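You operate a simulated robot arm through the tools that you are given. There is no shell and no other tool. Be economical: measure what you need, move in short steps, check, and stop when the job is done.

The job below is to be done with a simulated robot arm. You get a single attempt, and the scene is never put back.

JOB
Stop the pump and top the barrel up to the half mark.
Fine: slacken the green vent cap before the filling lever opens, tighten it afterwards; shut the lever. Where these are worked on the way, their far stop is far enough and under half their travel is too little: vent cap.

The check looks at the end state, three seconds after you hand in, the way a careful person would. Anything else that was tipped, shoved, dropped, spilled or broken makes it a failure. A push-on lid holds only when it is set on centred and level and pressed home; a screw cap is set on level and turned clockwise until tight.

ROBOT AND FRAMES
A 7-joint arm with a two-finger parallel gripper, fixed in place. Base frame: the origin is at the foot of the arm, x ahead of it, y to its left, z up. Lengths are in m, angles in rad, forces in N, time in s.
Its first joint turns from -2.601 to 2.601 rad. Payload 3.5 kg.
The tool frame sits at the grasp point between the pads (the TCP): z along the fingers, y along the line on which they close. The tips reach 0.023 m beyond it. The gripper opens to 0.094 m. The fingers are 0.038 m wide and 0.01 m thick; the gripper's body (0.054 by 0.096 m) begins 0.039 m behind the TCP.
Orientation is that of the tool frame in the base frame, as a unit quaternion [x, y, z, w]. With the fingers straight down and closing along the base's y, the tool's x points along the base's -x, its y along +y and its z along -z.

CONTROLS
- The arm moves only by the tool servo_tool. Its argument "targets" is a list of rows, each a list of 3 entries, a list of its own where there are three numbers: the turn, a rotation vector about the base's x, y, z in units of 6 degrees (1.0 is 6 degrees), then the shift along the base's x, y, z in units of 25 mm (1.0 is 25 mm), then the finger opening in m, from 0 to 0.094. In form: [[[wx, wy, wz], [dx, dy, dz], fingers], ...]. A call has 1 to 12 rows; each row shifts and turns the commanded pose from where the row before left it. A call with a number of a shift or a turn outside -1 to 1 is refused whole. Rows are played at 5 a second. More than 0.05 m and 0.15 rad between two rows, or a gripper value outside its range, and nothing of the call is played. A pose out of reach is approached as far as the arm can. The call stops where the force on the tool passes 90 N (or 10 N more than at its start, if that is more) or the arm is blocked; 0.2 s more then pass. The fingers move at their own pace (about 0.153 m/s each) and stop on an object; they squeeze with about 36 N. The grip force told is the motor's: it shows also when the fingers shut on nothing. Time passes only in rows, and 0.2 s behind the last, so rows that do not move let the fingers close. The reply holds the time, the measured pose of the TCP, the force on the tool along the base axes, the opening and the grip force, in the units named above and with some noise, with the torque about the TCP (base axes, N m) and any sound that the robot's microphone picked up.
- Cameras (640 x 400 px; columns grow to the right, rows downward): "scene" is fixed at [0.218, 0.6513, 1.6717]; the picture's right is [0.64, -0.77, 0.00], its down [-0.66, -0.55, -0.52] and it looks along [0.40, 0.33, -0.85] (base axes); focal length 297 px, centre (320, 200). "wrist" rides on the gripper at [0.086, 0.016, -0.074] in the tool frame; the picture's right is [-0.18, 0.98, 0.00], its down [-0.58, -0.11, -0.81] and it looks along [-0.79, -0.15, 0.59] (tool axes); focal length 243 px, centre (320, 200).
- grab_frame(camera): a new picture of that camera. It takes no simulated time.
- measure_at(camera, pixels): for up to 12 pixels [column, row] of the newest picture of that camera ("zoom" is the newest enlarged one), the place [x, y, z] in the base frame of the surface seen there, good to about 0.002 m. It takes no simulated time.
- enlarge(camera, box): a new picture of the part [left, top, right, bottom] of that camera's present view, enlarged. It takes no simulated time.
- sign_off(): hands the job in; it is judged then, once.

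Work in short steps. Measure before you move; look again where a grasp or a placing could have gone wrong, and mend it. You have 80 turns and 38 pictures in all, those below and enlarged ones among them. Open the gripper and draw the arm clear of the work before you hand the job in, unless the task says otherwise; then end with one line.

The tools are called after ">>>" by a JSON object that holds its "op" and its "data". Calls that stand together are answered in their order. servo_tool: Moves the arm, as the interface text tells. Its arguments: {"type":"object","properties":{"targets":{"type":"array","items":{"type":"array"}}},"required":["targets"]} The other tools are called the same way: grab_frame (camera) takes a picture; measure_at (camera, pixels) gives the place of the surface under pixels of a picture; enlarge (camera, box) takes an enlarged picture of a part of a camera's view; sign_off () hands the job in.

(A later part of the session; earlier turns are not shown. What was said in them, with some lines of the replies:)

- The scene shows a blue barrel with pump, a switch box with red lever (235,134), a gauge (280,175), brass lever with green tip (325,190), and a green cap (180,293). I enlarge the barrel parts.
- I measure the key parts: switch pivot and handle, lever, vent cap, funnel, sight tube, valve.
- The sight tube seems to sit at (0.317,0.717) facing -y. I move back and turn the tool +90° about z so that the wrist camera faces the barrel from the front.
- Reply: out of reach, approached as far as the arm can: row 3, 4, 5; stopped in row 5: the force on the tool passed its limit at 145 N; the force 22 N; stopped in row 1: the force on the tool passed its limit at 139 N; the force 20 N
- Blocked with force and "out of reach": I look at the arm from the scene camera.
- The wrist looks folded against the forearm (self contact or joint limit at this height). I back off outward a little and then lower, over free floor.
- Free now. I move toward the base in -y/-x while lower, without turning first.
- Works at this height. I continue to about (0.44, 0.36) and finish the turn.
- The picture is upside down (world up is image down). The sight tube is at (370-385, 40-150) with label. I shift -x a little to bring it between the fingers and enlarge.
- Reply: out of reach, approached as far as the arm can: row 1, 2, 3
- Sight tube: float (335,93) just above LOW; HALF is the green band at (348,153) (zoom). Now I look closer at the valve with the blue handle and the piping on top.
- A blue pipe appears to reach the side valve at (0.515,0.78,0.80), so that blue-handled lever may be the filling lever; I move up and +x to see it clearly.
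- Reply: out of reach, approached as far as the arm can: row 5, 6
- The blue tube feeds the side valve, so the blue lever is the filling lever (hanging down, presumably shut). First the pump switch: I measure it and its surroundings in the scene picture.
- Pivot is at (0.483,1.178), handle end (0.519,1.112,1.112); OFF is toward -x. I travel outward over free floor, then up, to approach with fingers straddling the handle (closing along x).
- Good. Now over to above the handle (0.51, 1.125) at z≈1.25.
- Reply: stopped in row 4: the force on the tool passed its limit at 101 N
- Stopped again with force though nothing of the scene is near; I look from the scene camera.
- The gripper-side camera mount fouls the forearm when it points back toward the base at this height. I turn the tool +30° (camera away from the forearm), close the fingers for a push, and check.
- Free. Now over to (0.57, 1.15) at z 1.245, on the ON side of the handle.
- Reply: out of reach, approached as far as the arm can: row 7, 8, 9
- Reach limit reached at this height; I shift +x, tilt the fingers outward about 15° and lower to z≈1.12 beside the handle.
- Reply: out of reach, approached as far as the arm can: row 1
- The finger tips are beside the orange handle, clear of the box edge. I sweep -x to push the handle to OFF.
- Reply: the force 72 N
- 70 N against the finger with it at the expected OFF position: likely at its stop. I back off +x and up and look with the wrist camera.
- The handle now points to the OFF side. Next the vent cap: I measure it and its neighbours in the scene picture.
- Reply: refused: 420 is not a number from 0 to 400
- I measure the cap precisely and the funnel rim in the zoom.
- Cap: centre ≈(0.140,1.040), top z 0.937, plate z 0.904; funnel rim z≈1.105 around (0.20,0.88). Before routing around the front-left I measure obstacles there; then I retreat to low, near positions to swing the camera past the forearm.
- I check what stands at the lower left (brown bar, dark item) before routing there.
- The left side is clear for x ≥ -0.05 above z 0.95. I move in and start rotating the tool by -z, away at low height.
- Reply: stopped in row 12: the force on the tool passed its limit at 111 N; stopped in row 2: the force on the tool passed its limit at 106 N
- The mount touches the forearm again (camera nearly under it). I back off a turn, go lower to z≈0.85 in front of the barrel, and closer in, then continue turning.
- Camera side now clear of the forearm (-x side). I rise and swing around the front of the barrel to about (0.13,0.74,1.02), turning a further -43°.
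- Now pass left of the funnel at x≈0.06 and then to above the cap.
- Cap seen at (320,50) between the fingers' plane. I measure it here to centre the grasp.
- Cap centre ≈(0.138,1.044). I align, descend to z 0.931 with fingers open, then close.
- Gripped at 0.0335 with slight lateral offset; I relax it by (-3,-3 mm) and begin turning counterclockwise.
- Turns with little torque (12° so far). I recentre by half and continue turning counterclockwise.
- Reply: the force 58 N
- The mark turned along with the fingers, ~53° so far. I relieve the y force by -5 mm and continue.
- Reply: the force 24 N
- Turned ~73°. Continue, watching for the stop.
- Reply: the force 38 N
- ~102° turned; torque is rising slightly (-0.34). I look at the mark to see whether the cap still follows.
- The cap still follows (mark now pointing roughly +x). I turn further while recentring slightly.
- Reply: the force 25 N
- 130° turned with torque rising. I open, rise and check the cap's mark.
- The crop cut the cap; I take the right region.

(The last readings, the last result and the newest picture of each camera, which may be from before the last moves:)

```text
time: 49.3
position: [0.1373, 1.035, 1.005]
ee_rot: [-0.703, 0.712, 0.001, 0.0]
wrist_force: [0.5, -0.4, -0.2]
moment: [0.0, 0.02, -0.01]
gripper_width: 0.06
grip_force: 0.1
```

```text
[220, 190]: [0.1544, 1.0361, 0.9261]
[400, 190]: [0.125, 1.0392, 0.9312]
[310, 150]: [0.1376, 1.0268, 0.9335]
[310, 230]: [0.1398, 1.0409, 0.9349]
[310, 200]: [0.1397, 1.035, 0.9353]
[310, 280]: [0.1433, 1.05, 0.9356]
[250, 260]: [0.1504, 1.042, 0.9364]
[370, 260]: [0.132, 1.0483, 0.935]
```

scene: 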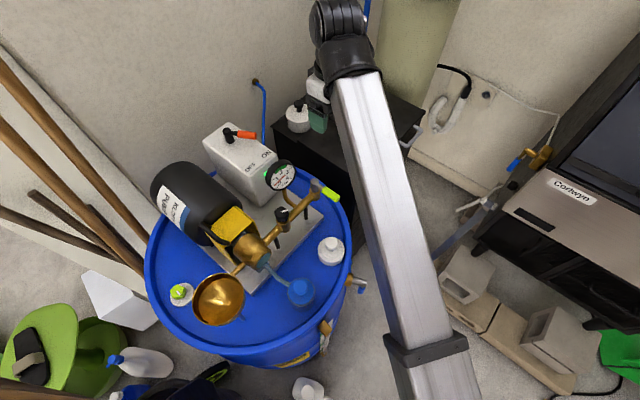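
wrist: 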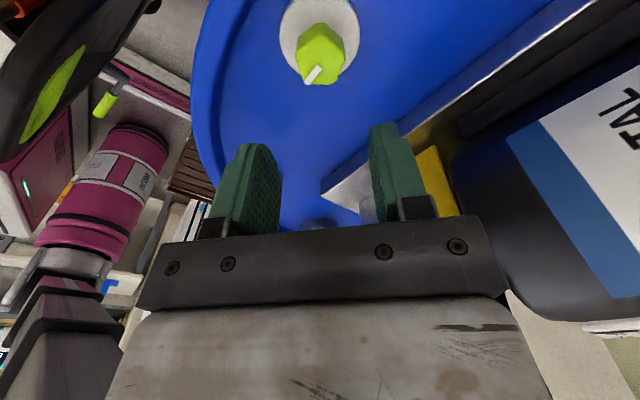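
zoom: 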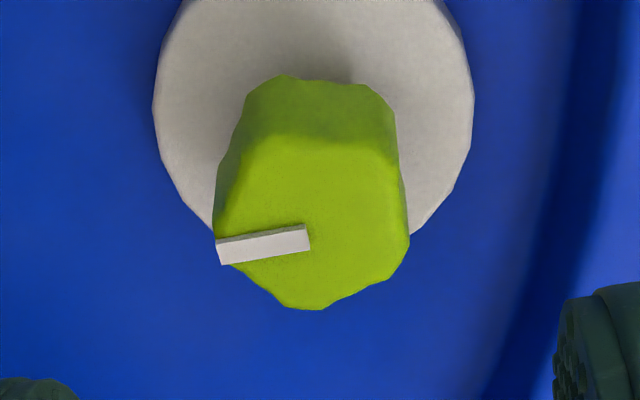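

The mark now points ~10° past +x: turned ~100° with the last part slipping, likely the far stop. I verify with a regrasp turned back 54°, and another counterclockwise try.

>>> {"op": "servo_tool", "data": {"targets": [[[0, 0, -1], [0.07, 0.22, 0], 0.06], [[0, 0, -1], [0, 0, 0], 0.06], [[0, 0, -1], [0, 0, 0], 0.06], [[0, 0, -1], [0, 0, 0], 0.06], [[0, 0, -1], [0, 0, 0], 0.06], [[0, 0, -1], [0, 0, 0], 0.06], [[0, 0, -1], [0, 0, -1], 0.06], [[0, 0, -1], [0, 0, -1], 0.06], [[0, 0, -1], [0, 0, -0.95], 0.06], [[0, 0, 0], [0, 0, 0], 0.0], [[0, 0, 0], [0, 0, 0], 0.0]]}}

>>> {"op": "servo_tool", "data": {"targets": [[[0, 0, 0.5], [0, 0, 0], 0.0], [[0, 0, 0.5], [0, 0, 0], 0.0], [[0, 0, 0.5], [0, 0, 0], 0.0]]}}

>>> {"op": "servo_tool", "data": {"targets": [[[0, 0, 0.5], [0, 0, 0], 0.0], [[0, 0, 0.5], [0, 0, 0], 0.0], [[0, 0, 0.5], [0, 0, 0], 0.0]]}}

```text
time: 51.7
position: [0.1403, 1.0399, 0.9286]
ee_rot: [-0.302, 0.953, 0.0, 0.001]
wrist_force: [0.1, -0.3, -5.6]
moment: [0.0, 0.06, -0.07]
gripper_width: 0.0336
grip_force: 45.1
```

```text
time: 52.5
position: [0.14, 1.0388, 0.9286]
ee_rot: [-0.377, 0.926, 0.0, 0.001]
wrist_force: [-0.8, 3.1, -10.3]
moment: [0.29, 0.15, -0.9]
gripper_width: 0.0334
grip_force: 45.1
```

```text
time: 53.3
position: [0.14, 1.0396, 0.9282]
ee_rot: [-0.449, 0.894, -0.001, 0.002]
wrist_force: [1.0, -0.2, -11.7]
moment: [0.32, 0.18, -0.63]
gripper_width: 0.034
grip_force: 44.6
```

Immediate -0.9 N·m counter-torque: the vent cap is at its far (slack) stop. I release, lift and retreat the way I came.

>>> {"op": "servo_tool", "data": {"targets": [[[0, 0, 0], [0, 0, 0], 0.06], [[0, 0, 0], [0, 0, 0.4], 0.06], [[0, 0, -1], [0, 0, 1], 0.06], [[0, 0, -1], [0, 0, 1], 0.06], [[0, 0, -1], [0, 0, 1], 0.05], [[0, 0, -1], [-0.7, -1, 0.3], 0.05], [[0, 0, -1], [-0.7, -1, 0], 0.05], [[0, 0, -1], [-0.6, -1, 0], 0.05], [[0, 0, -1], [-0.6, -1, 0], 0.05], [[0, 0, 0], [-0.4, -1, 0], 0.05], [[0, 0, 0], [-0.2, -1, 0], 0.05], [[0, 0, 0], [0.4, -1, 0], 0.05]]}}

>>> {"op": "servo_tool", "data": {"targets": [[[0, 0, 0], [0.5, -1, 0], 0.0], [[0, 0, 0], [0.5, -1, 0], 0.0], [[0, 0, 0], [0.5, -1, 0], 0.0], [[0, 0, 0], [0.8, -1, 0], 0.0], [[0, 0, 0], [0.8, -1, 0], 0.0], [[0, 0, 0], [1, -1, -0.4], 0.0], [[0, 0, 0], [1, -1, -0.6], 0.0], [[0, 0, 0], [1, -1, -0.8], 0.0], [[0, 0, 0], [1, -0.8, -0.8], 0.0], [[0, 0, 0], [1, -0.8, -0.8], 0.0], [[0, 0, 0], [1, -0.6, -0.8], 0.0], [[0, 0, 0], [1, -0.4, -0.8], 0.0]]}}

```text
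time: 55.9
position: [0.0696, 0.8655, 1.0214]
ee_rot: [-0.099, 0.995, 0.0, 0.003]
wrist_force: [-0.3, -0.1, -0.2]
moment: [0.0, 0.02, -0.02]
gripper_width: 0.0499
grip_force: 0.0
```

```text
time: 58.5
position: [0.3236, 0.6014, 0.899]
ee_rot: [-0.097, 0.995, 0.0, 0.002]
wrist_force: [1.3, -0.4, 0.9]
moment: [-0.02, -0.01, 0.01]
gripper_width: 0.0003
grip_force: 35.8
```

Clear in front of the barrel. I move to (0.45,0.47,0.84) and turn the tool positively, past the forearm, toward camera on the +x side.

>>> {"op": "servo_tool", "data": {"targets": [[[0, 0, 0], [1, -1, -0.5], 0.0], [[0, 0, 0], [1, -1, -0.5], 0.0], [[0, 0, 0], [1, -1, -0.5], 0.0], [[0, 0, 1], [1, -1, -0.5], 0.0], [[0, 0, 1], [1, -1, -0.5], 0.0], [[0, 0, 1], [0, 0, 0], 0.0], [[0, 0, 1], [0, 0, 0], 0.0], [[0, 0, 1], [0, 0, 0], 0.0], [[0, 0, 1], [0, 0, 0], 0.0], [[0, 0, 1], [0, 0, 0], 0.0], [[0, 0, 1], [0, 0, 0], 0.0], [[0, 0, 1], [0, 0, 0], 0.0]]}}

>>> {"op": "servo_tool", "data": {"targets": [[[0, 0, 1], [0, 0, 0], 0.0], [[0, 0, 1], [0, 0, 0], 0.0], [[0, 0, 1], [0, 0, 0], 0.0], [[0, 0, 1], [0, 0, 0], 0.0], [[0, 0, 1], [0, 0, 0], 0.0], [[0, 0, 1], [0, 0, 0], 0.0], [[0, 0, 1], [0, 0, 0], 0.0], [[0, 0, 1], [0, 0, 0], 0.0], [[0, 0, 1], [0, 0, 0], 0.0], [[0, 0, 1], [0, 0, 0], 0.0], [[0, 0, 1], [0, 0, 0], 0.0], [[0, 0, 1], [0, 0, 0], 0.0]]}}

```text
time: 61.1
position: [0.447, 0.4748, 0.8342]
ee_rot: [-0.54, 0.842, 0.0, 0.001]
wrist_force: [-0.7, -0.1, -0.2]
moment: [-0.01, -0.01, 0.01]
gripper_width: 0.0002
grip_force: 35.6
```

```text
time: 63.7
position: [0.4474, 0.4751, 0.8358]
ee_rot: [0.932, -0.364, -0.001, 0.0]
wrist_force: [-1.2, -0.1, -0.9]
moment: [-0.02, -0.01, 0.0]
gripper_width: 0.0004
grip_force: 36.2
```

Camera at ~317°. I finish the turn (+43°) and start tilting the fingers toward +y.

>>> {"op": "servo_tool", "data": {"targets": [[[0, 0, 1], [0, 0, 0], 0.0], [[0, 0, 1], [0, 0, 0], 0.0], [[0, 0, 1], [0, 0, 0], 0.0], [[0, 0, 1], [0, 0, 0], 0.0], [[0, 0, 1], [0, 0, 0], 0.0], [[0, 0, 1], [0, 0, 0], 0.0], [[0, 0, 1], [0, 0, 0], 0.0], [[1, 0, 0], [0, 0, 0], 0.0], [[1, 0, 0], [0, 0, 0], 0.0], [[1, 0, 0], [0, 0, 0], 0.0], [[1, 0, 0], [0, 0, 0], 0.0], [[1, 0, 0], [0, 0, 0], 0.0]]}}

>>> {"op": "servo_tool", "data": {"targets": [[[1, 0, 0], [0, 0, -0.4], 0.0], [[1, 0, 0], [0, 0, -0.4], 0.0], [[1, 0, 0], [0, 0, -0.4], 0.0], [[1, 0, 0], [0, 0, -0.4], 0.0], [[1, 0, 0], [0, 0, -0.4], 0.0]]}}

>>> {"op": "grab_frame", "data": {"camera": "wrist"}}

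```text
time: 66.3
position: [0.4476, 0.4727, 0.8349]
ee_rot: [0.966, -0.005, -0.003, -0.259]
wrist_force: [-0.1, 0.6, 0.3]
moment: [0.02, 0.02, -0.01]
gripper_width: 0.0
grip_force: 35.9
```

```text
time: 67.5
position: [0.4467, 0.4723, 0.786]
ee_rot: [0.866, -0.004, -0.005, -0.5]
wrist_force: [0.6, -0.2, -0.2]
moment: [0.0, 0.01, 0.01]
gripper_width: 0.0
grip_force: 35.8
```

```text
11 pictures are left
```

wrist: 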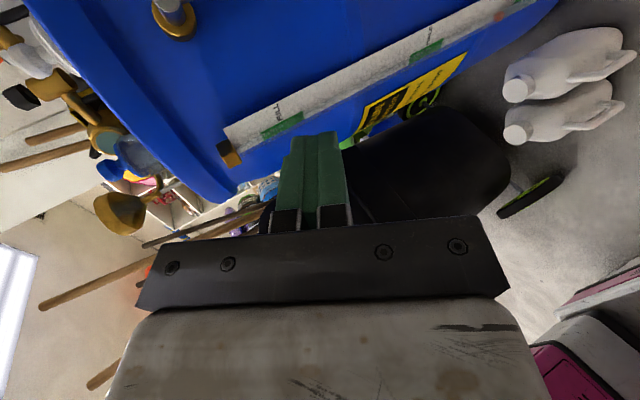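

Great view: float (497,17), HALF band (425,50), FULL (280,125), valve (170,10). I bring the closed fingertips to the -x side of the blue handle at (0.446,0.688,0.74).

>>> {"op": "servo_tool", "data": {"targets": [[[0, 0, 0], [0, 1, -0.3], 0.0], [[0, 0, 0], [0, 1, -0.3], 0.0], [[0, 0, 0], [0, 1, -0.3], 0.0], [[0, 0, 0], [0, 1, -0.3], 0.0], [[0, 0, 0], [0, 1, -0.3], 0.0], [[0, 0, 0], [0, 1, -0.3], 0.0], [[0, 0, 0], [0, 1, 0], 0.0], [[0, 0, 0], [0, 0.8, 0], 0.0], [[0, 0, 0], [0, 0.7, 0], 0.0], [[0, 0, 0], [0, 0, 0], 0.0]]}}

>>> {"op": "grab_frame", "data": {"camera": "wrist"}}

```text
time: 69.7
position: [0.4475, 0.6874, 0.7393]
ee_rot: [0.866, -0.005, -0.004, -0.5]
wrist_force: [-0.1, 0.8, -0.1]
moment: [-0.01, -0.02, 0.03]
gripper_width: 0.0002
grip_force: 36.6
```

```text
10 pictures are left
```

wrist: 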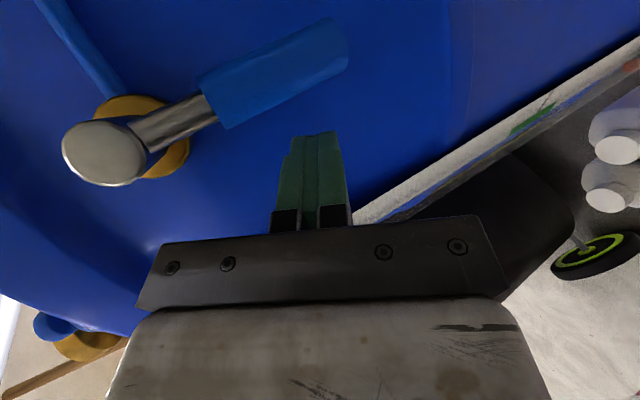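

The finger is beside the handle; float visible at (633,65), HALF at (535,115). I push gently toward +x.

>>> {"op": "servo_tool", "data": {"targets": [[[0, 0, 0], [0.4, 0, 0], 0.0], [[0, 0, 0], [0.4, 0, 0], 0.0], [[0, 0, 0], [0.4, 0, 0], 0.0]]}}

```text
time: 70.5
position: [0.4756, 0.6862, 0.7412]
ee_rot: [0.866, -0.006, -0.004, -0.5]
wrist_force: [-0.5, 0.1, -0.1]
moment: [-0.02, -0.03, -0.03]
gripper_width: 0.0
grip_force: 35.9
```

No force yet; two more small steps and a look.

>>> {"op": "servo_tool", "data": {"targets": [[[0, 0, 0], [0.3, 0, 0], 0.0], [[0, 0, 0], [0.3, 0, 0], 0.0]]}}

>>> {"op": "grab_frame", "data": {"camera": "wrist"}}

```text
time: 71.1
position: [0.4905, 0.6864, 0.7418]
ee_rot: [0.866, -0.005, -0.005, -0.501]
wrist_force: [-0.4, -0.5, -1.0]
moment: [0.0, 0.02, 0.0]
gripper_width: 0.0
grip_force: 35.8
```

```text
9 pictures are left
```

wrist: 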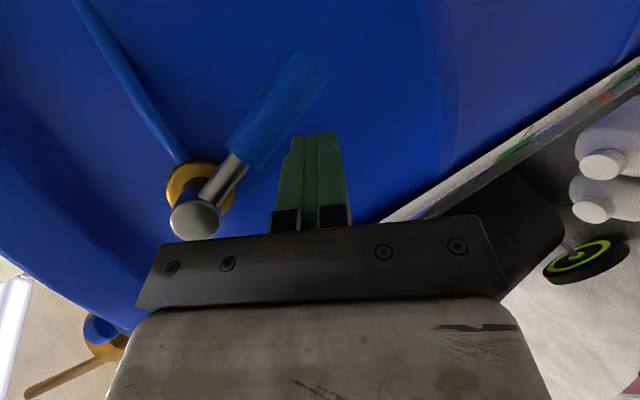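

The handle has swung partly. I measure the float and the half band.

>>> {"op": "measure_at", "data": {"camera": "wrist", "pixels": [[604, 98], [508, 153], [530, 140], [520, 145], [627, 78], [300, 80], [250, 150], [195, 215]]}}

```text
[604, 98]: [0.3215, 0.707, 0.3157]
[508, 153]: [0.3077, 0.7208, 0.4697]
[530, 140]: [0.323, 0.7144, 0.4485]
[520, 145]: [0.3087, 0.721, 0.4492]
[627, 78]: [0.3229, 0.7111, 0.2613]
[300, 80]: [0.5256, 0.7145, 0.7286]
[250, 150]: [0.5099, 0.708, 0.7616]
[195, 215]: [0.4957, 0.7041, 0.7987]
```

Lever moved ~23° freely; level not rising yet (0.316). I push further along its arc (+x,+y,+z).

>>> {"op": "servo_tool", "data": {"targets": [[[0, 0, 0], [0.5, 0.15, 0.2], 0.0], [[0, 0, 0], [0.5, 0.2, 0.3], 0.0], [[0, 0, 0], [0.3, 0.2, 0.4], 0.0]]}}

>>> {"op": "grab_frame", "data": {"camera": "wrist"}}

```text
time: 71.9
position: [0.5238, 0.6998, 0.7652]
ee_rot: [0.866, -0.004, -0.003, -0.499]
wrist_force: [3.5, -12.7, -0.1]
moment: [-0.09, -0.02, -0.27]
gripper_width: 0.0003
grip_force: 35.4
```

```text
8 pictures are left
```

wrist: 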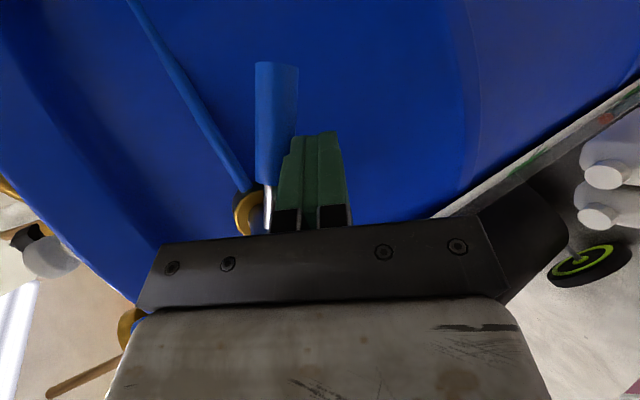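

I measure handle and float again.

>>> {"op": "measure_at", "data": {"camera": "wrist", "pixels": [[606, 118], [600, 121], [690, 70], [275, 75], [268, 150], [545, 155], [520, 168], [612, 115]]}}

```text
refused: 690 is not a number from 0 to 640
```

Retry with valid pixels.

>>> {"op": "measure_at", "data": {"camera": "wrist", "pixels": [[606, 118], [600, 121], [275, 75], [268, 150], [545, 155], [520, 168], [612, 115]]}}

```text
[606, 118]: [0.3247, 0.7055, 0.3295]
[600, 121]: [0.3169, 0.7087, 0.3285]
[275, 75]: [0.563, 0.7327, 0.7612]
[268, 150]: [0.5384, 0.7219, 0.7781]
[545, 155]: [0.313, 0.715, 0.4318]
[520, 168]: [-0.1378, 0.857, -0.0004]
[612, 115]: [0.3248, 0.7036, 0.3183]
```

Lever is ~58° open and the float is starting to rise (≈0.324). While it fills I move the finger round to the closing side (above/+x of the handle).

>>> {"op": "servo_tool", "data": {"targets": [[[0, 0, 0], [0, -1, 0], 0.0], [[0, 0, 0], [0, -1, 0], 0.0], [[0, 0, 0], [0, -0.6, 0], 0.0], [[0, 0, 0], [0.9, 0, 0.9], 0.0], [[0, 0, 0], [0.7, 0, 0.9], 0.0], [[0, 0, 0], [0, 1, 0], 0.0], [[0, 0, 0], [0, 1, 0], 0.0], [[0, 0, 0], [0, 1, 0], 0.0]]}}

>>> {"op": "grab_frame", "data": {"camera": "wrist"}}

```text
time: 73.7
position: [0.5653, 0.7125, 0.8052]
ee_rot: [0.866, -0.005, -0.004, -0.5]
wrist_force: [0.0, 0.1, 0.5]
moment: [-0.01, -0.02, 0.0]
gripper_width: 0.0002
grip_force: 36.1
```

```text
7 pictures are left
```

wrist: 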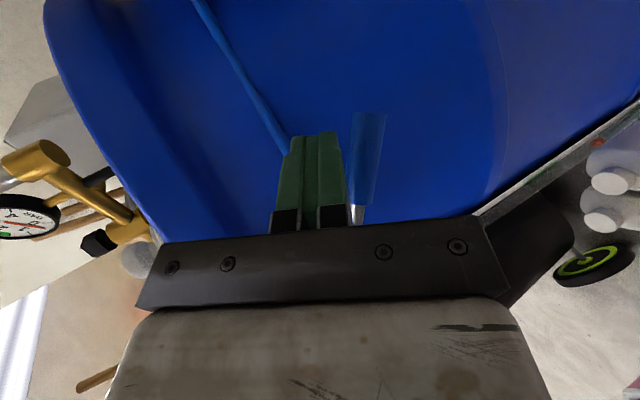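

The finger is on the upper side of the handle (handle at (368,160)). I measure the float at about (597,142).

>>> {"op": "measure_at", "data": {"camera": "wrist", "pixels": [[597, 143], [601, 139], [592, 147], [588, 150], [606, 137], [560, 170], [535, 185], [368, 120]]}}

```text
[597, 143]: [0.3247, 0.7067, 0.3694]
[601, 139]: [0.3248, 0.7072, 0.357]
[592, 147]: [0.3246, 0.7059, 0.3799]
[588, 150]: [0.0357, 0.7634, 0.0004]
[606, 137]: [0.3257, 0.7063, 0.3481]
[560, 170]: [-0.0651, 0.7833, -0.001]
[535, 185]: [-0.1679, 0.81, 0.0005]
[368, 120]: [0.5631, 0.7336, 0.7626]
```

I need the float's pixel exactly; one enlargement.

>>> {"op": "enlarge", "data": {"camera": "wrist", "box": [540, 100, 640, 180]}}

```text
5.00 times, centred on (590, 140) of wrist
```

zoom: 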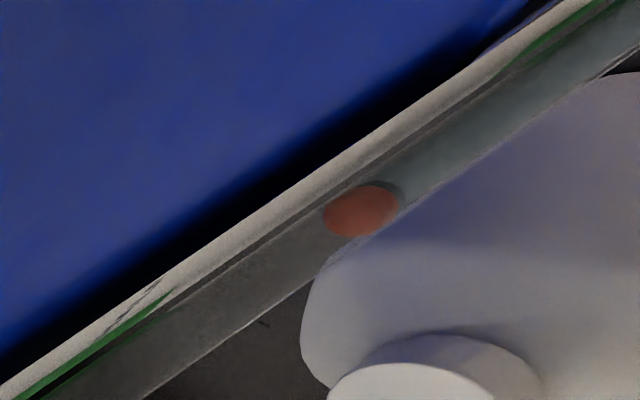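

>>> {"op": "measure_at", "data": {"camera": "zoom", "pixels": [[362, 210], [350, 215], [380, 205], [335, 220], [155, 300], [90, 345], [30, 390], [540, 45]]}}

```text
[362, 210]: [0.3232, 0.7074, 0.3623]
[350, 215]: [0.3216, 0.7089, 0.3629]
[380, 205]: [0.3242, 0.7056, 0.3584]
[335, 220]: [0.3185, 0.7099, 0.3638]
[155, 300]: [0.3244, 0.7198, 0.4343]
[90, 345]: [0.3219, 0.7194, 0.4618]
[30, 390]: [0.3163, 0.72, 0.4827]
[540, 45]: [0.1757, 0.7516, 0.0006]
```

Float 0.362, rising ≈0.021 m/s; HALF band 0.434–0.484 (centre 0.46). I wait 2.6 s and re-measure.

>>> {"op": "servo_tool", "data": {"targets": [[[0, 0, 0], [0, 0, 0], 0.0], [[0, 0, 0], [0, 0, 0], 0.0], [[0, 0, 0], [0, 0, 0], 0.0], [[0, 0, 0], [0, 0, 0], 0.0], [[0, 0, 0], [0, 0, 0], 0.0], [[0, 0, 0], [0, 0, 0], 0.0], [[0, 0, 0], [0, 0, 0], 0.0], [[0, 0, 0], [0, 0, 0], 0.0], [[0, 0, 0], [0, 0, 0], 0.0], [[0, 0, 0], [0, 0, 0], 0.0], [[0, 0, 0], [0, 0, 0], 0.0], [[0, 0, 0], [0, 0, 0], 0.0]]}}

>>> {"op": "enlarge", "data": {"camera": "wrist", "box": [510, 110, 610, 190]}}

```text
time: 76.3
position: [0.5637, 0.7124, 0.8058]
ee_rot: [0.866, -0.005, -0.004, -0.501]
wrist_force: [0.2, 0.5, -0.1]
moment: [0.01, -0.02, 0.01]
gripper_width: 0.0
grip_force: 36.0
```

```text
5.00 times, centred on (560, 150) of wrist
```

zoom: 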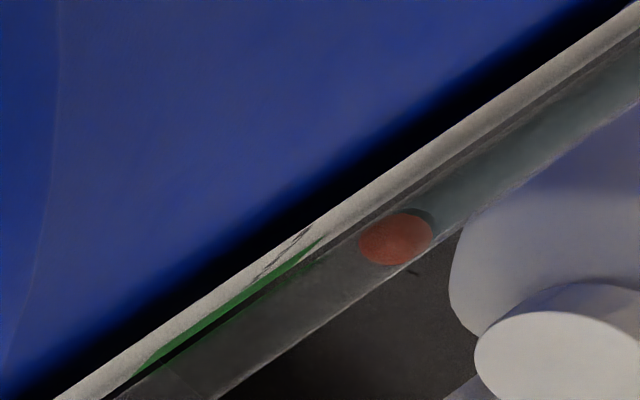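

>>> {"op": "measure_at", "data": {"camera": "zoom", "pixels": [[395, 238], [380, 243], [370, 248], [410, 232], [318, 245], [145, 370], [240, 300], [292, 240]]}}

```text
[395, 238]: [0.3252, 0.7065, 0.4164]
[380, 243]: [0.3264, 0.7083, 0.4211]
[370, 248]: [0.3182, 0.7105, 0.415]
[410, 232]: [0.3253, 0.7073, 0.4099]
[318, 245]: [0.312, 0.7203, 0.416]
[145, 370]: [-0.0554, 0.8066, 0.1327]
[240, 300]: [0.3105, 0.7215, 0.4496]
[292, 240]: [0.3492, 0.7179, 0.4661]
```

Float 0.4155, rate 0.0208 m/s; ~2.1 s left. In one call I wait 1.2 s and then sweep the lever shut along its arc.

>>> {"op": "servo_tool", "data": {"targets": [[[0, 0, 0], [0, 0, 0], 0.0], [[0, 0, 0], [0, 0, 0], 0.0], [[0, 0, 0], [0, 0, 0], 0.0], [[0, 0, 0], [0, 0, 0], 0.0], [[0, 0, 0], [0, 0, 0], 0.0], [[0, 0, 0], [0, 0, 0], 0.0], [[0, 0, 0], [-0.67, 0, -0.63], 0.0], [[0, 0, 0], [-0.16, -0.24, -0.72], 0.0], [[0, 0, 0], [-0.28, -0.24, -0.68], 0.0], [[0, 0, 0], [-0.44, -0.24, -0.44], 0.0], [[0, 0, 0], [-0.52, -0.16, -0.24], 0.0], [[0, 0, 0], [-0.4, -0.08, -0.1], 0.0]]}}

>>> {"op": "grab_frame", "data": {"camera": "wrist"}}

```text
time: 78.9
position: [0.5192, 0.6888, 0.742]
ee_rot: [0.863, -0.016, 0.014, -0.505]
wrist_force: [33.6, -14.7, 2.3]
moment: [-0.36, -0.29, -0.37]
gripper_width: 0.0
grip_force: 35.7
stopped in row 12: the force on the tool passed its limit at 102 N (the readings are from after the stop); the commanded pose is now the measured one
```

```text
4 pictures are left
```

wrist: 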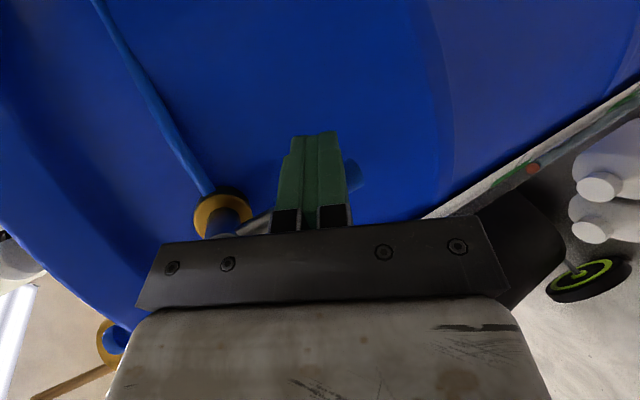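

The lever hit its shut stop at the expected position (x≈0.519). I measure the float at (533,168) and the handle.

>>> {"op": "measure_at", "data": {"camera": "wrist", "pixels": [[533, 168], [530, 169], [537, 166], [505, 180], [515, 174], [350, 178], [240, 228], [545, 155]]}}

```text
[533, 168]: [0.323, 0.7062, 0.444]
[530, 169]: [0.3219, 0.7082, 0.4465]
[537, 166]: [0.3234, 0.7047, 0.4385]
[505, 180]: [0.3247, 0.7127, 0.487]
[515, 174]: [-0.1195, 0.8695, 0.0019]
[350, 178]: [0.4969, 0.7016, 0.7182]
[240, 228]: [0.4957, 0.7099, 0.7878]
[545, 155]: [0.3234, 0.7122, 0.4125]
```

Shut; float ≈0.444, the band is about 0.43–0.49. I release the lever, retreat and take an enlarged look to judge the level precisely.

>>> {"op": "servo_tool", "data": {"targets": [[[0, 0, 0], [0.4, 0, 0], 0.0], [[0, 0, 0], [0.2, -1, 0], 0.0], [[0, 0, 0], [0, -1, 0], 0.0], [[0, 0, 0], [-0.6, -1, 0], 0.0], [[0, 0, 0], [-0.6, -1, 0], 0.0], [[0, 0, 0], [-0.6, -1, 0], 0.0], [[0, 0, 0], [-0.6, -1, 0], 0.0], [[0, 0, 0], [-0.6, -1, 0], 0.0], [[0, 0, 0], [-0.6, -1, 0], 0.0]]}}

>>> {"op": "enlarge", "data": {"camera": "wrist", "box": [380, 0, 540, 100]}}

```text
time: 80.9
position: [0.4397, 0.4898, 0.7403]
ee_rot: [0.863, -0.014, 0.01, -0.505]
wrist_force: [0.1, 0.3, -0.4]
moment: [0.01, -0.01, 0.0]
gripper_width: 0.0003
grip_force: 35.5
```

```text
4.00 times, centred on (460, 50) of wrist
```

zoom: 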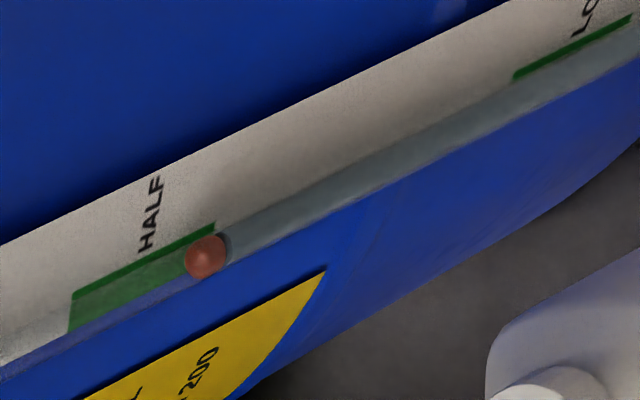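

>>> {"op": "measure_at", "data": {"camera": "zoom", "pixels": [[205, 258], [200, 255], [193, 265], [212, 250], [205, 232], [85, 300], [72, 310], [145, 265], [150, 215], [180, 255]]}}

```text
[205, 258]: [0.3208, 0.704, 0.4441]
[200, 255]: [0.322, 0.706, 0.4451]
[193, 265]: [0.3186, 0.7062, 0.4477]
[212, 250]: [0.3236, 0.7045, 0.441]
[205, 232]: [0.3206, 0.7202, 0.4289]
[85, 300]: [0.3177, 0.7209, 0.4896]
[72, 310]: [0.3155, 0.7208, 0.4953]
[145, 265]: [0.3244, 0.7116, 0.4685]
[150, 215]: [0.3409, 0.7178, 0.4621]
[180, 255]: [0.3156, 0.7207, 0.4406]
```

Float is at 0.444, unchanged for 2 s, inside the green HALF band (0.427–0.496): filling done and lever shut. Now return to the vent cap: undo the tilt and turn back.

>>> {"op": "servo_tool", "data": {"targets": [[[-1, 0, 0], [0, -0.1, 0.4], 0.0], [[-1, 0, 0], [0, -0.1, 0.4], 0.0], [[-1, 0, 0], [0, -0.1, 0.4], 0.0], [[-1, 0, 0], [0, -0.1, 0.4], 0.0], [[-1, 0, 0], [0, -0.1, 0.4], 0.0], [[-1, 0, 0], [0, 0, 0.4], 0.0], [[-1, 0, 0], [0, 0, 0.4], 0.0], [[-1, 0, 0], [0, 0, 0.4], 0.0], [[-1, 0, 0], [0, 0, 0.4], 0.0], [[-1, 0, 0], [0, 0, 0.3], 0.0], [[0, 0, -1], [0, 0, 0], 0.0], [[0, 0, -1], [0, 0, 0], 0.0]]}}

>>> {"op": "servo_tool", "data": {"targets": [[[0, 0, -1], [0, 0, 0], 0.0], [[0, 0, -1], [0, 0, 0], 0.0], [[0, 0, -1], [0, 0, 0], 0.0], [[0, 0, -1], [0, 0, 0], 0.0], [[0, 0, -1], [0, 0, 0], 0.0], [[0, 0, -1], [0, 0, 0], 0.0], [[0, 0, -1], [0, 0, 0], 0.0], [[0, 0, -1], [0, 0, 0], 0.0], [[0, 0, -1], [0, 0, 0], 0.0], [[0, 0, -1], [0, 0, 0], 0.0], [[0, 0, -1], [0, 0, 0], 0.0], [[0, 0, -1], [0, 0, 0], 0.0]]}}

>>> {"op": "servo_tool", "data": {"targets": [[[0, 0, -1], [0, 0, 0], 0.05], [[0, 0, -1], [0, 0, 0], 0.05], [[0, 0, -1], [0, 0, 0], 0.05], [[0, 0, -1], [0, 0, 0], 0.05], [[0, 0, -1], [0, 0, 0], 0.05], [[0, 0, -1], [0, 0, 0], 0.05], [[0, 0, -1], [0, 0, 0], 0.05], [[0, 0, -1], [0, 0, 0], 0.05], [[0, 0, -1], [0, 0, 0], 0.05], [[0, 0, -1], [0, 0, 0], 0.05], [[0, 0, -1], [0, 0, 0], 0.05], [[0, 0, -1], [0, 0, 0], 0.05]]}}

```text
time: 83.5
position: [0.4413, 0.4776, 0.836]
ee_rot: [0.994, -0.112, 0.017, -0.005]
wrist_force: [0.2, 0.0, 0.0]
moment: [-0.01, -0.02, 0.0]
gripper_width: 0.0001
grip_force: 35.8
```

```text
time: 86.1
position: [0.4407, 0.4755, 0.8383]
ee_rot: [0.738, -0.674, 0.017, 0.006]
wrist_force: [-0.5, 0.1, 0.0]
moment: [0.02, -0.04, -0.03]
gripper_width: 0.0001
grip_force: 35.6
```

```text
time: 88.7
position: [0.4406, 0.4768, 0.8387]
ee_rot: [-0.2, 0.98, -0.009, -0.014]
wrist_force: [-0.5, -0.7, -0.9]
moment: [0.03, 0.01, 0.04]
gripper_width: 0.0498
grip_force: 0.0
```

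Now swing around the barrel front again, levelling the small tilt.

>>> {"op": "servo_tool", "data": {"targets": [[[0.22, -0.23, 0], [-1, 0.5, 1], 0.06], [[0, 0, -0.2], [-1, 0.5, 1], 0.06], [[0, 0, -0.2], [-1, 0.6, 1], 0.06], [[0, 0, -0.2], [-1, 0.6, 1], 0.06], [[0, 0, -0.2], [-1, 0.8, 0.7], 0.06], [[0, 0, -0.2], [-1, 0.8, 0.7], 0.06], [[0, 0, -0.2], [-1, 0.9, 0.6], 0.06], [[0, 0, -0.2], [-1, 1, 0.5], 0.06], [[0, 0, -0.2], [-1, 1, 0.5], 0.06], [[0, 0, -0.2], [-1, 1, 0.5], 0.06], [[0, 0, 0], [-1, 1, 0], 0.06], [[0, 0, 0], [-1, 1, 0], 0.06]]}}

>>> {"op": "servo_tool", "data": {"targets": [[[0, 0, 0], [-0.7, 1, 0], 0.06], [[0, 0, 0], [-0.7, 1, 0], 0.06], [[0, 0, 0], [-0.6, 1, 0], 0.06], [[0, 0, 0], [-0.6, 1, 0], 0.06], [[0, 0, 0], [-0.4, 1, 0], 0.06], [[0, 0, 0], [-0.3, 1, 0], 0.06], [[0, 0, 0], [0.4, 1, 0], 0.06], [[0, 0, 0], [0.5, 1, 0], 0.06], [[0, 0, 0], [0.6, 1, 0], 0.06], [[0, 0, 0], [0.7, 1, 0], 0.06], [[0, 0, 0], [0.6, 1, 0], 0.06]]}}

```text
time: 91.3
position: [0.1408, 0.7215, 1.0256]
ee_rot: [-0.108, 0.994, -0.002, -0.001]
wrist_force: [-0.9, -0.3, -1.1]
moment: [0.01, -0.02, 0.02]
gripper_width: 0.0599
grip_force: 0.0
```

```text
time: 93.7
position: [0.1297, 0.9948, 1.0258]
ee_rot: [-0.107, 0.994, -0.001, 0.001]
wrist_force: [-0.4, -0.4, -0.1]
moment: [-0.04, 0.0, -0.04]
gripper_width: 0.06
grip_force: 0.0
```

Above the cap nearly. I align to (0.1395,1.040), turn +54° for a clockwise stroke, descend and grip.

>>> {"op": "servo_tool", "data": {"targets": [[[0, 0, 1], [0.39, 0.9, 0], 0.06], [[0, 0, 1], [0, 0.9, 0], 0.06], [[0, 0, 1], [0, 0, 0], 0.06], [[0, 0, 1], [0, 0, 0], 0.06], [[0, 0, 1], [0, 0, 0], 0.06], [[0, 0, 1], [0, 0, 0], 0.06], [[0, 0, 1], [0, 0, -1], 0.06], [[0, 0, 1], [0, 0, -1], 0.06], [[0, 0, 1], [0, 0, -1], 0.06], [[0, 0, 0], [0, 0, -0.85], 0.06], [[0, 0, 0], [0, 0, 0], 0.0], [[0, 0, 0], [0, 0, 0], 0.0]]}}

>>> {"op": "servo_tool", "data": {"targets": [[[0, 0, -0.8], [0, 0, 0], 0.0], [[0, 0, -0.8], [0, 0, 0], 0.0], [[0, 0, -0.8], [0, 0, 0], 0.0], [[0, 0, -0.8], [0, 0, 0], 0.0], [[0, 0, -0.8], [0, 0, 0], 0.0], [[0, 0, -0.8], [0, 0, 0], 0.0]]}}

```text
time: 96.3
position: [0.1402, 1.0397, 0.9298]
ee_rot: [-0.546, 0.838, -0.001, 0.001]
wrist_force: [23.8, -12.9, -7.4]
moment: [0.19, 0.06, -0.1]
gripper_width: 0.0332
grip_force: 44.7
```

```text
time: 97.7
position: [0.14, 1.0398, 0.9298]
ee_rot: [-0.321, 0.947, -0.001, 0.002]
wrist_force: [36.6, -5.1, 11.3]
moment: [-0.27, 0.61, 0.03]
gripper_width: 0.0332
grip_force: 44.9
```

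29° clockwise, low torque. I relieve the x force slightly and continue.

>>> {"op": "servo_tool", "data": {"targets": [[[0, 0, -0.8], [0.12, 0, 0], 0.0], [[0, 0, -0.8], [0, 0, 0], 0.0], [[0, 0, -0.8], [0, 0, 0], 0.0], [[0, 0, -0.8], [0, 0, 0], 0.0], [[0, 0, -0.8], [0, 0, 0], 0.0], [[0, 0, -0.8], [0, 0, 0], 0.0]]}}

>>> {"op": "servo_tool", "data": {"targets": [[[0, 0, -0.8], [0, 0, 0], 0.0], [[0, 0, -0.8], [0, 0, 0], 0.0], [[0, 0, -0.8], [0, 0, 0], 0.0], [[0, 0, -0.8], [0, 0, 0], 0.0], [[0, 0, -0.8], [0, 0, 0], 0.0], [[0, 0, -0.8], [0, 0, 0], 0.0]]}}

```text
time: 99.1
position: [0.1403, 1.0401, 0.9295]
ee_rot: [-0.076, 0.997, 0.0, -0.001]
wrist_force: [-0.5, 0.8, 15.3]
moment: [0.32, -0.89, 0.0]
gripper_width: 0.033
grip_force: 44.8
```

```text
time: 100.5
position: [0.1398, 1.0406, 0.9289]
ee_rot: [0.174, 0.985, 0.0, -0.001]
wrist_force: [-11.6, 6.9, 2.9]
moment: [0.49, 1.09, -0.01]
gripper_width: 0.0334
grip_force: 45.0
```

86° clockwise so far. Continue until the torque rises.

>>> {"op": "servo_tool", "data": {"targets": [[[0, 0, -0.6], [0, 0, 0], 0.0], [[0, 0, -0.6], [0, 0, 0], 0.0], [[0, 0, -0.6], [0, 0, 0], 0.0], [[0, 0, -0.6], [0, 0, 0], 0.0], [[0, 0, -0.6], [0, 0, 0], 0.0]]}}

>>> {"op": "servo_tool", "data": {"targets": [[[0, 0, -0.6], [0, 0, 0], 0.0], [[0, 0, -0.6], [0, 0, 0], 0.0], [[0, 0, -0.6], [0, 0, 0], 0.0]]}}

```text
time: 101.7
position: [0.1416, 1.0394, 0.9293]
ee_rot: [0.327, 0.945, -0.001, 0.0]
wrist_force: [2.4, 0.2, 1.0]
moment: [0.12, -0.32, 0.68]
gripper_width: 0.0337
grip_force: 44.6
```

```text
time: 102.5
position: [0.1401, 1.0393, 0.93]
ee_rot: [0.414, 0.91, -0.001, -0.001]
wrist_force: [0.2, -0.2, 3.4]
moment: [0.15, 0.05, 0.34]
gripper_width: 0.0334
grip_force: 45.4
```

Torque rose to 0.68 then slipped: tight stop reached at ~104°. I release, rise, and check the mark with one picture.

>>> {"op": "servo_tool", "data": {"targets": [[[0, 0, 0], [0, 0, 0], 0.06], [[0, 0, 0], [0, 0, 0.4], 0.06], [[0, 0, 0], [0, 0, 1], 0.06], [[0, 0, 0], [0, 0, 1], 0.06], [[0, 0, 0], [0, 0, 1], 0.06], [[0, 0, 0], [0, 0, 0.6], 0.06]]}}

>>> {"op": "enlarge", "data": {"camera": "wrist", "box": [240, 20, 400, 120]}}

```text
time: 103.9
position: [0.1411, 1.0403, 1.0297]
ee_rot: [0.413, 0.911, 0.0, 0.0]
wrist_force: [0.0, -0.5, -0.5]
moment: [-0.01, 0.02, 0.0]
gripper_width: 0.0599
grip_force: 0.0
```

```text
4.00 times, centred on (320, 70) of wrist
```

zoom: 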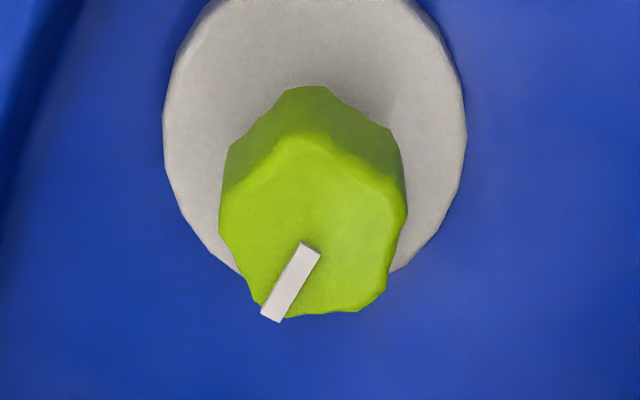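

The mark is back at its starting direction: the vent cap is tight again. I retreat the same way, clear of the work.

>>> {"op": "servo_tool", "data": {"targets": [[[0, 0, 0.8], [-0.7, -1, 0], 0.06], [[0, 0, 0.8], [-0.7, -1, 0], 0.06], [[0, 0, 0.8], [-0.6, -1, 0], 0.06], [[0, 0, 0.8], [-0.6, -1, 0], 0.06], [[0, 0, 0.8], [-0.4, -1, 0], 0.06], [[0, 0, 0.8], [-0.2, -1, 0], 0.06], [[0, 0, 0.8], [0.4, -1, 0], 0.06], [[0, 0, 0.8], [0.5, -1, 0], 0.06], [[0, 0, 0], [0.5, -1, 0], 0.06], [[0, 0, 0], [0.5, -1, 0], 0.06], [[0, 0, 0], [0.8, -1, 0], 0.06], [[0, 0, 0], [0.8, -1, 0], 0.06]]}}

>>> {"op": "servo_tool", "data": {"targets": [[[0, 0, 0], [0.8, -1, -0.3], 0.06], [[0, 0, 0], [1, -1, -0.5], 0.06], [[0, 0, 0], [1, -1, -0.5], 0.06], [[0, 0, 0], [1, -0.9, -0.5], 0.06], [[0, 0, 0], [1, -0.9, -0.5], 0.06], [[0, 0, 0], [1, -0.8, -0.5], 0.06], [[0, 0, 0], [1, -0.8, -0.5], 0.06], [[0, 0, 0], [1, -0.6, -0.5], 0.06], [[0, 0, 0], [1, -0.6, -0.3], 0.06], [[0, 0, 0], [1, -0.4, 0], 0.06], [[0, 0, 0], [1, 0, 0], 0.06], [[0, 0, 0], [1, 0, 0], 0.06]]}}

>>> {"op": "grab_frame", "data": {"camera": "scene"}}

```text
time: 106.5
position: [0.1455, 0.739, 1.0324]
ee_rot: [0.09, 0.996, -0.001, 0.001]
wrist_force: [0.5, -0.1, 0.5]
moment: [-0.03, 0.0, 0.02]
gripper_width: 0.0602
grip_force: 0.0
```

```text
time: 109.1
position: [0.4448, 0.5374, 0.9276]
ee_rot: [0.091, 0.996, 0.0, 0.0]
wrist_force: [0.6, 0.6, 0.3]
moment: [-0.05, -0.01, -0.01]
gripper_width: 0.0602
grip_force: 0.0
```

```text
1 pictures are left
```

scene: 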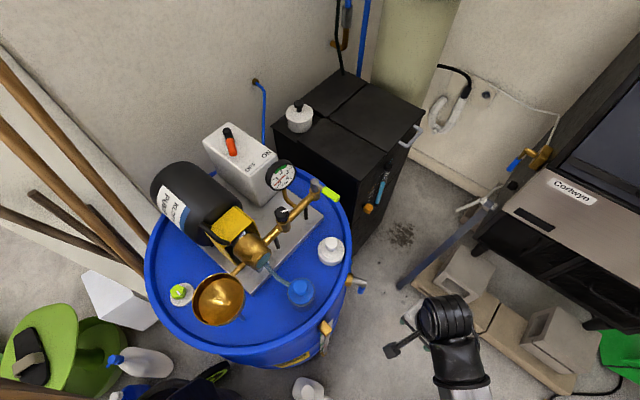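

The orange handle points to the OFF side and everything else stands as before. I use the last picture to confirm the pump light.

>>> {"op": "enlarge", "data": {"camera": "scene", "box": [190, 100, 350, 200]}}

```text
4.00 times, centred on (270, 150) of scene
```

zoom: 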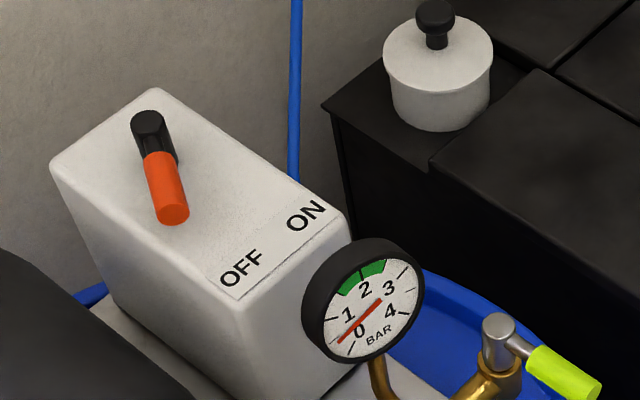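

The light is out and the handle is at OFF; the lever is shut, the cap tight, the float in the HALF band, and the arm is clear with the gripper open. I hand in.

>>> {"op": "sign_off", "data": {}}

```text
The job is handed in.
```

The pump is off and the barrel is topped up into the green HALF band, with the float at 0.444 m, a little below the band's centre of 0.46 m. The filling lever is shut, the vent cap is tight again, and the arm is clear of the work.
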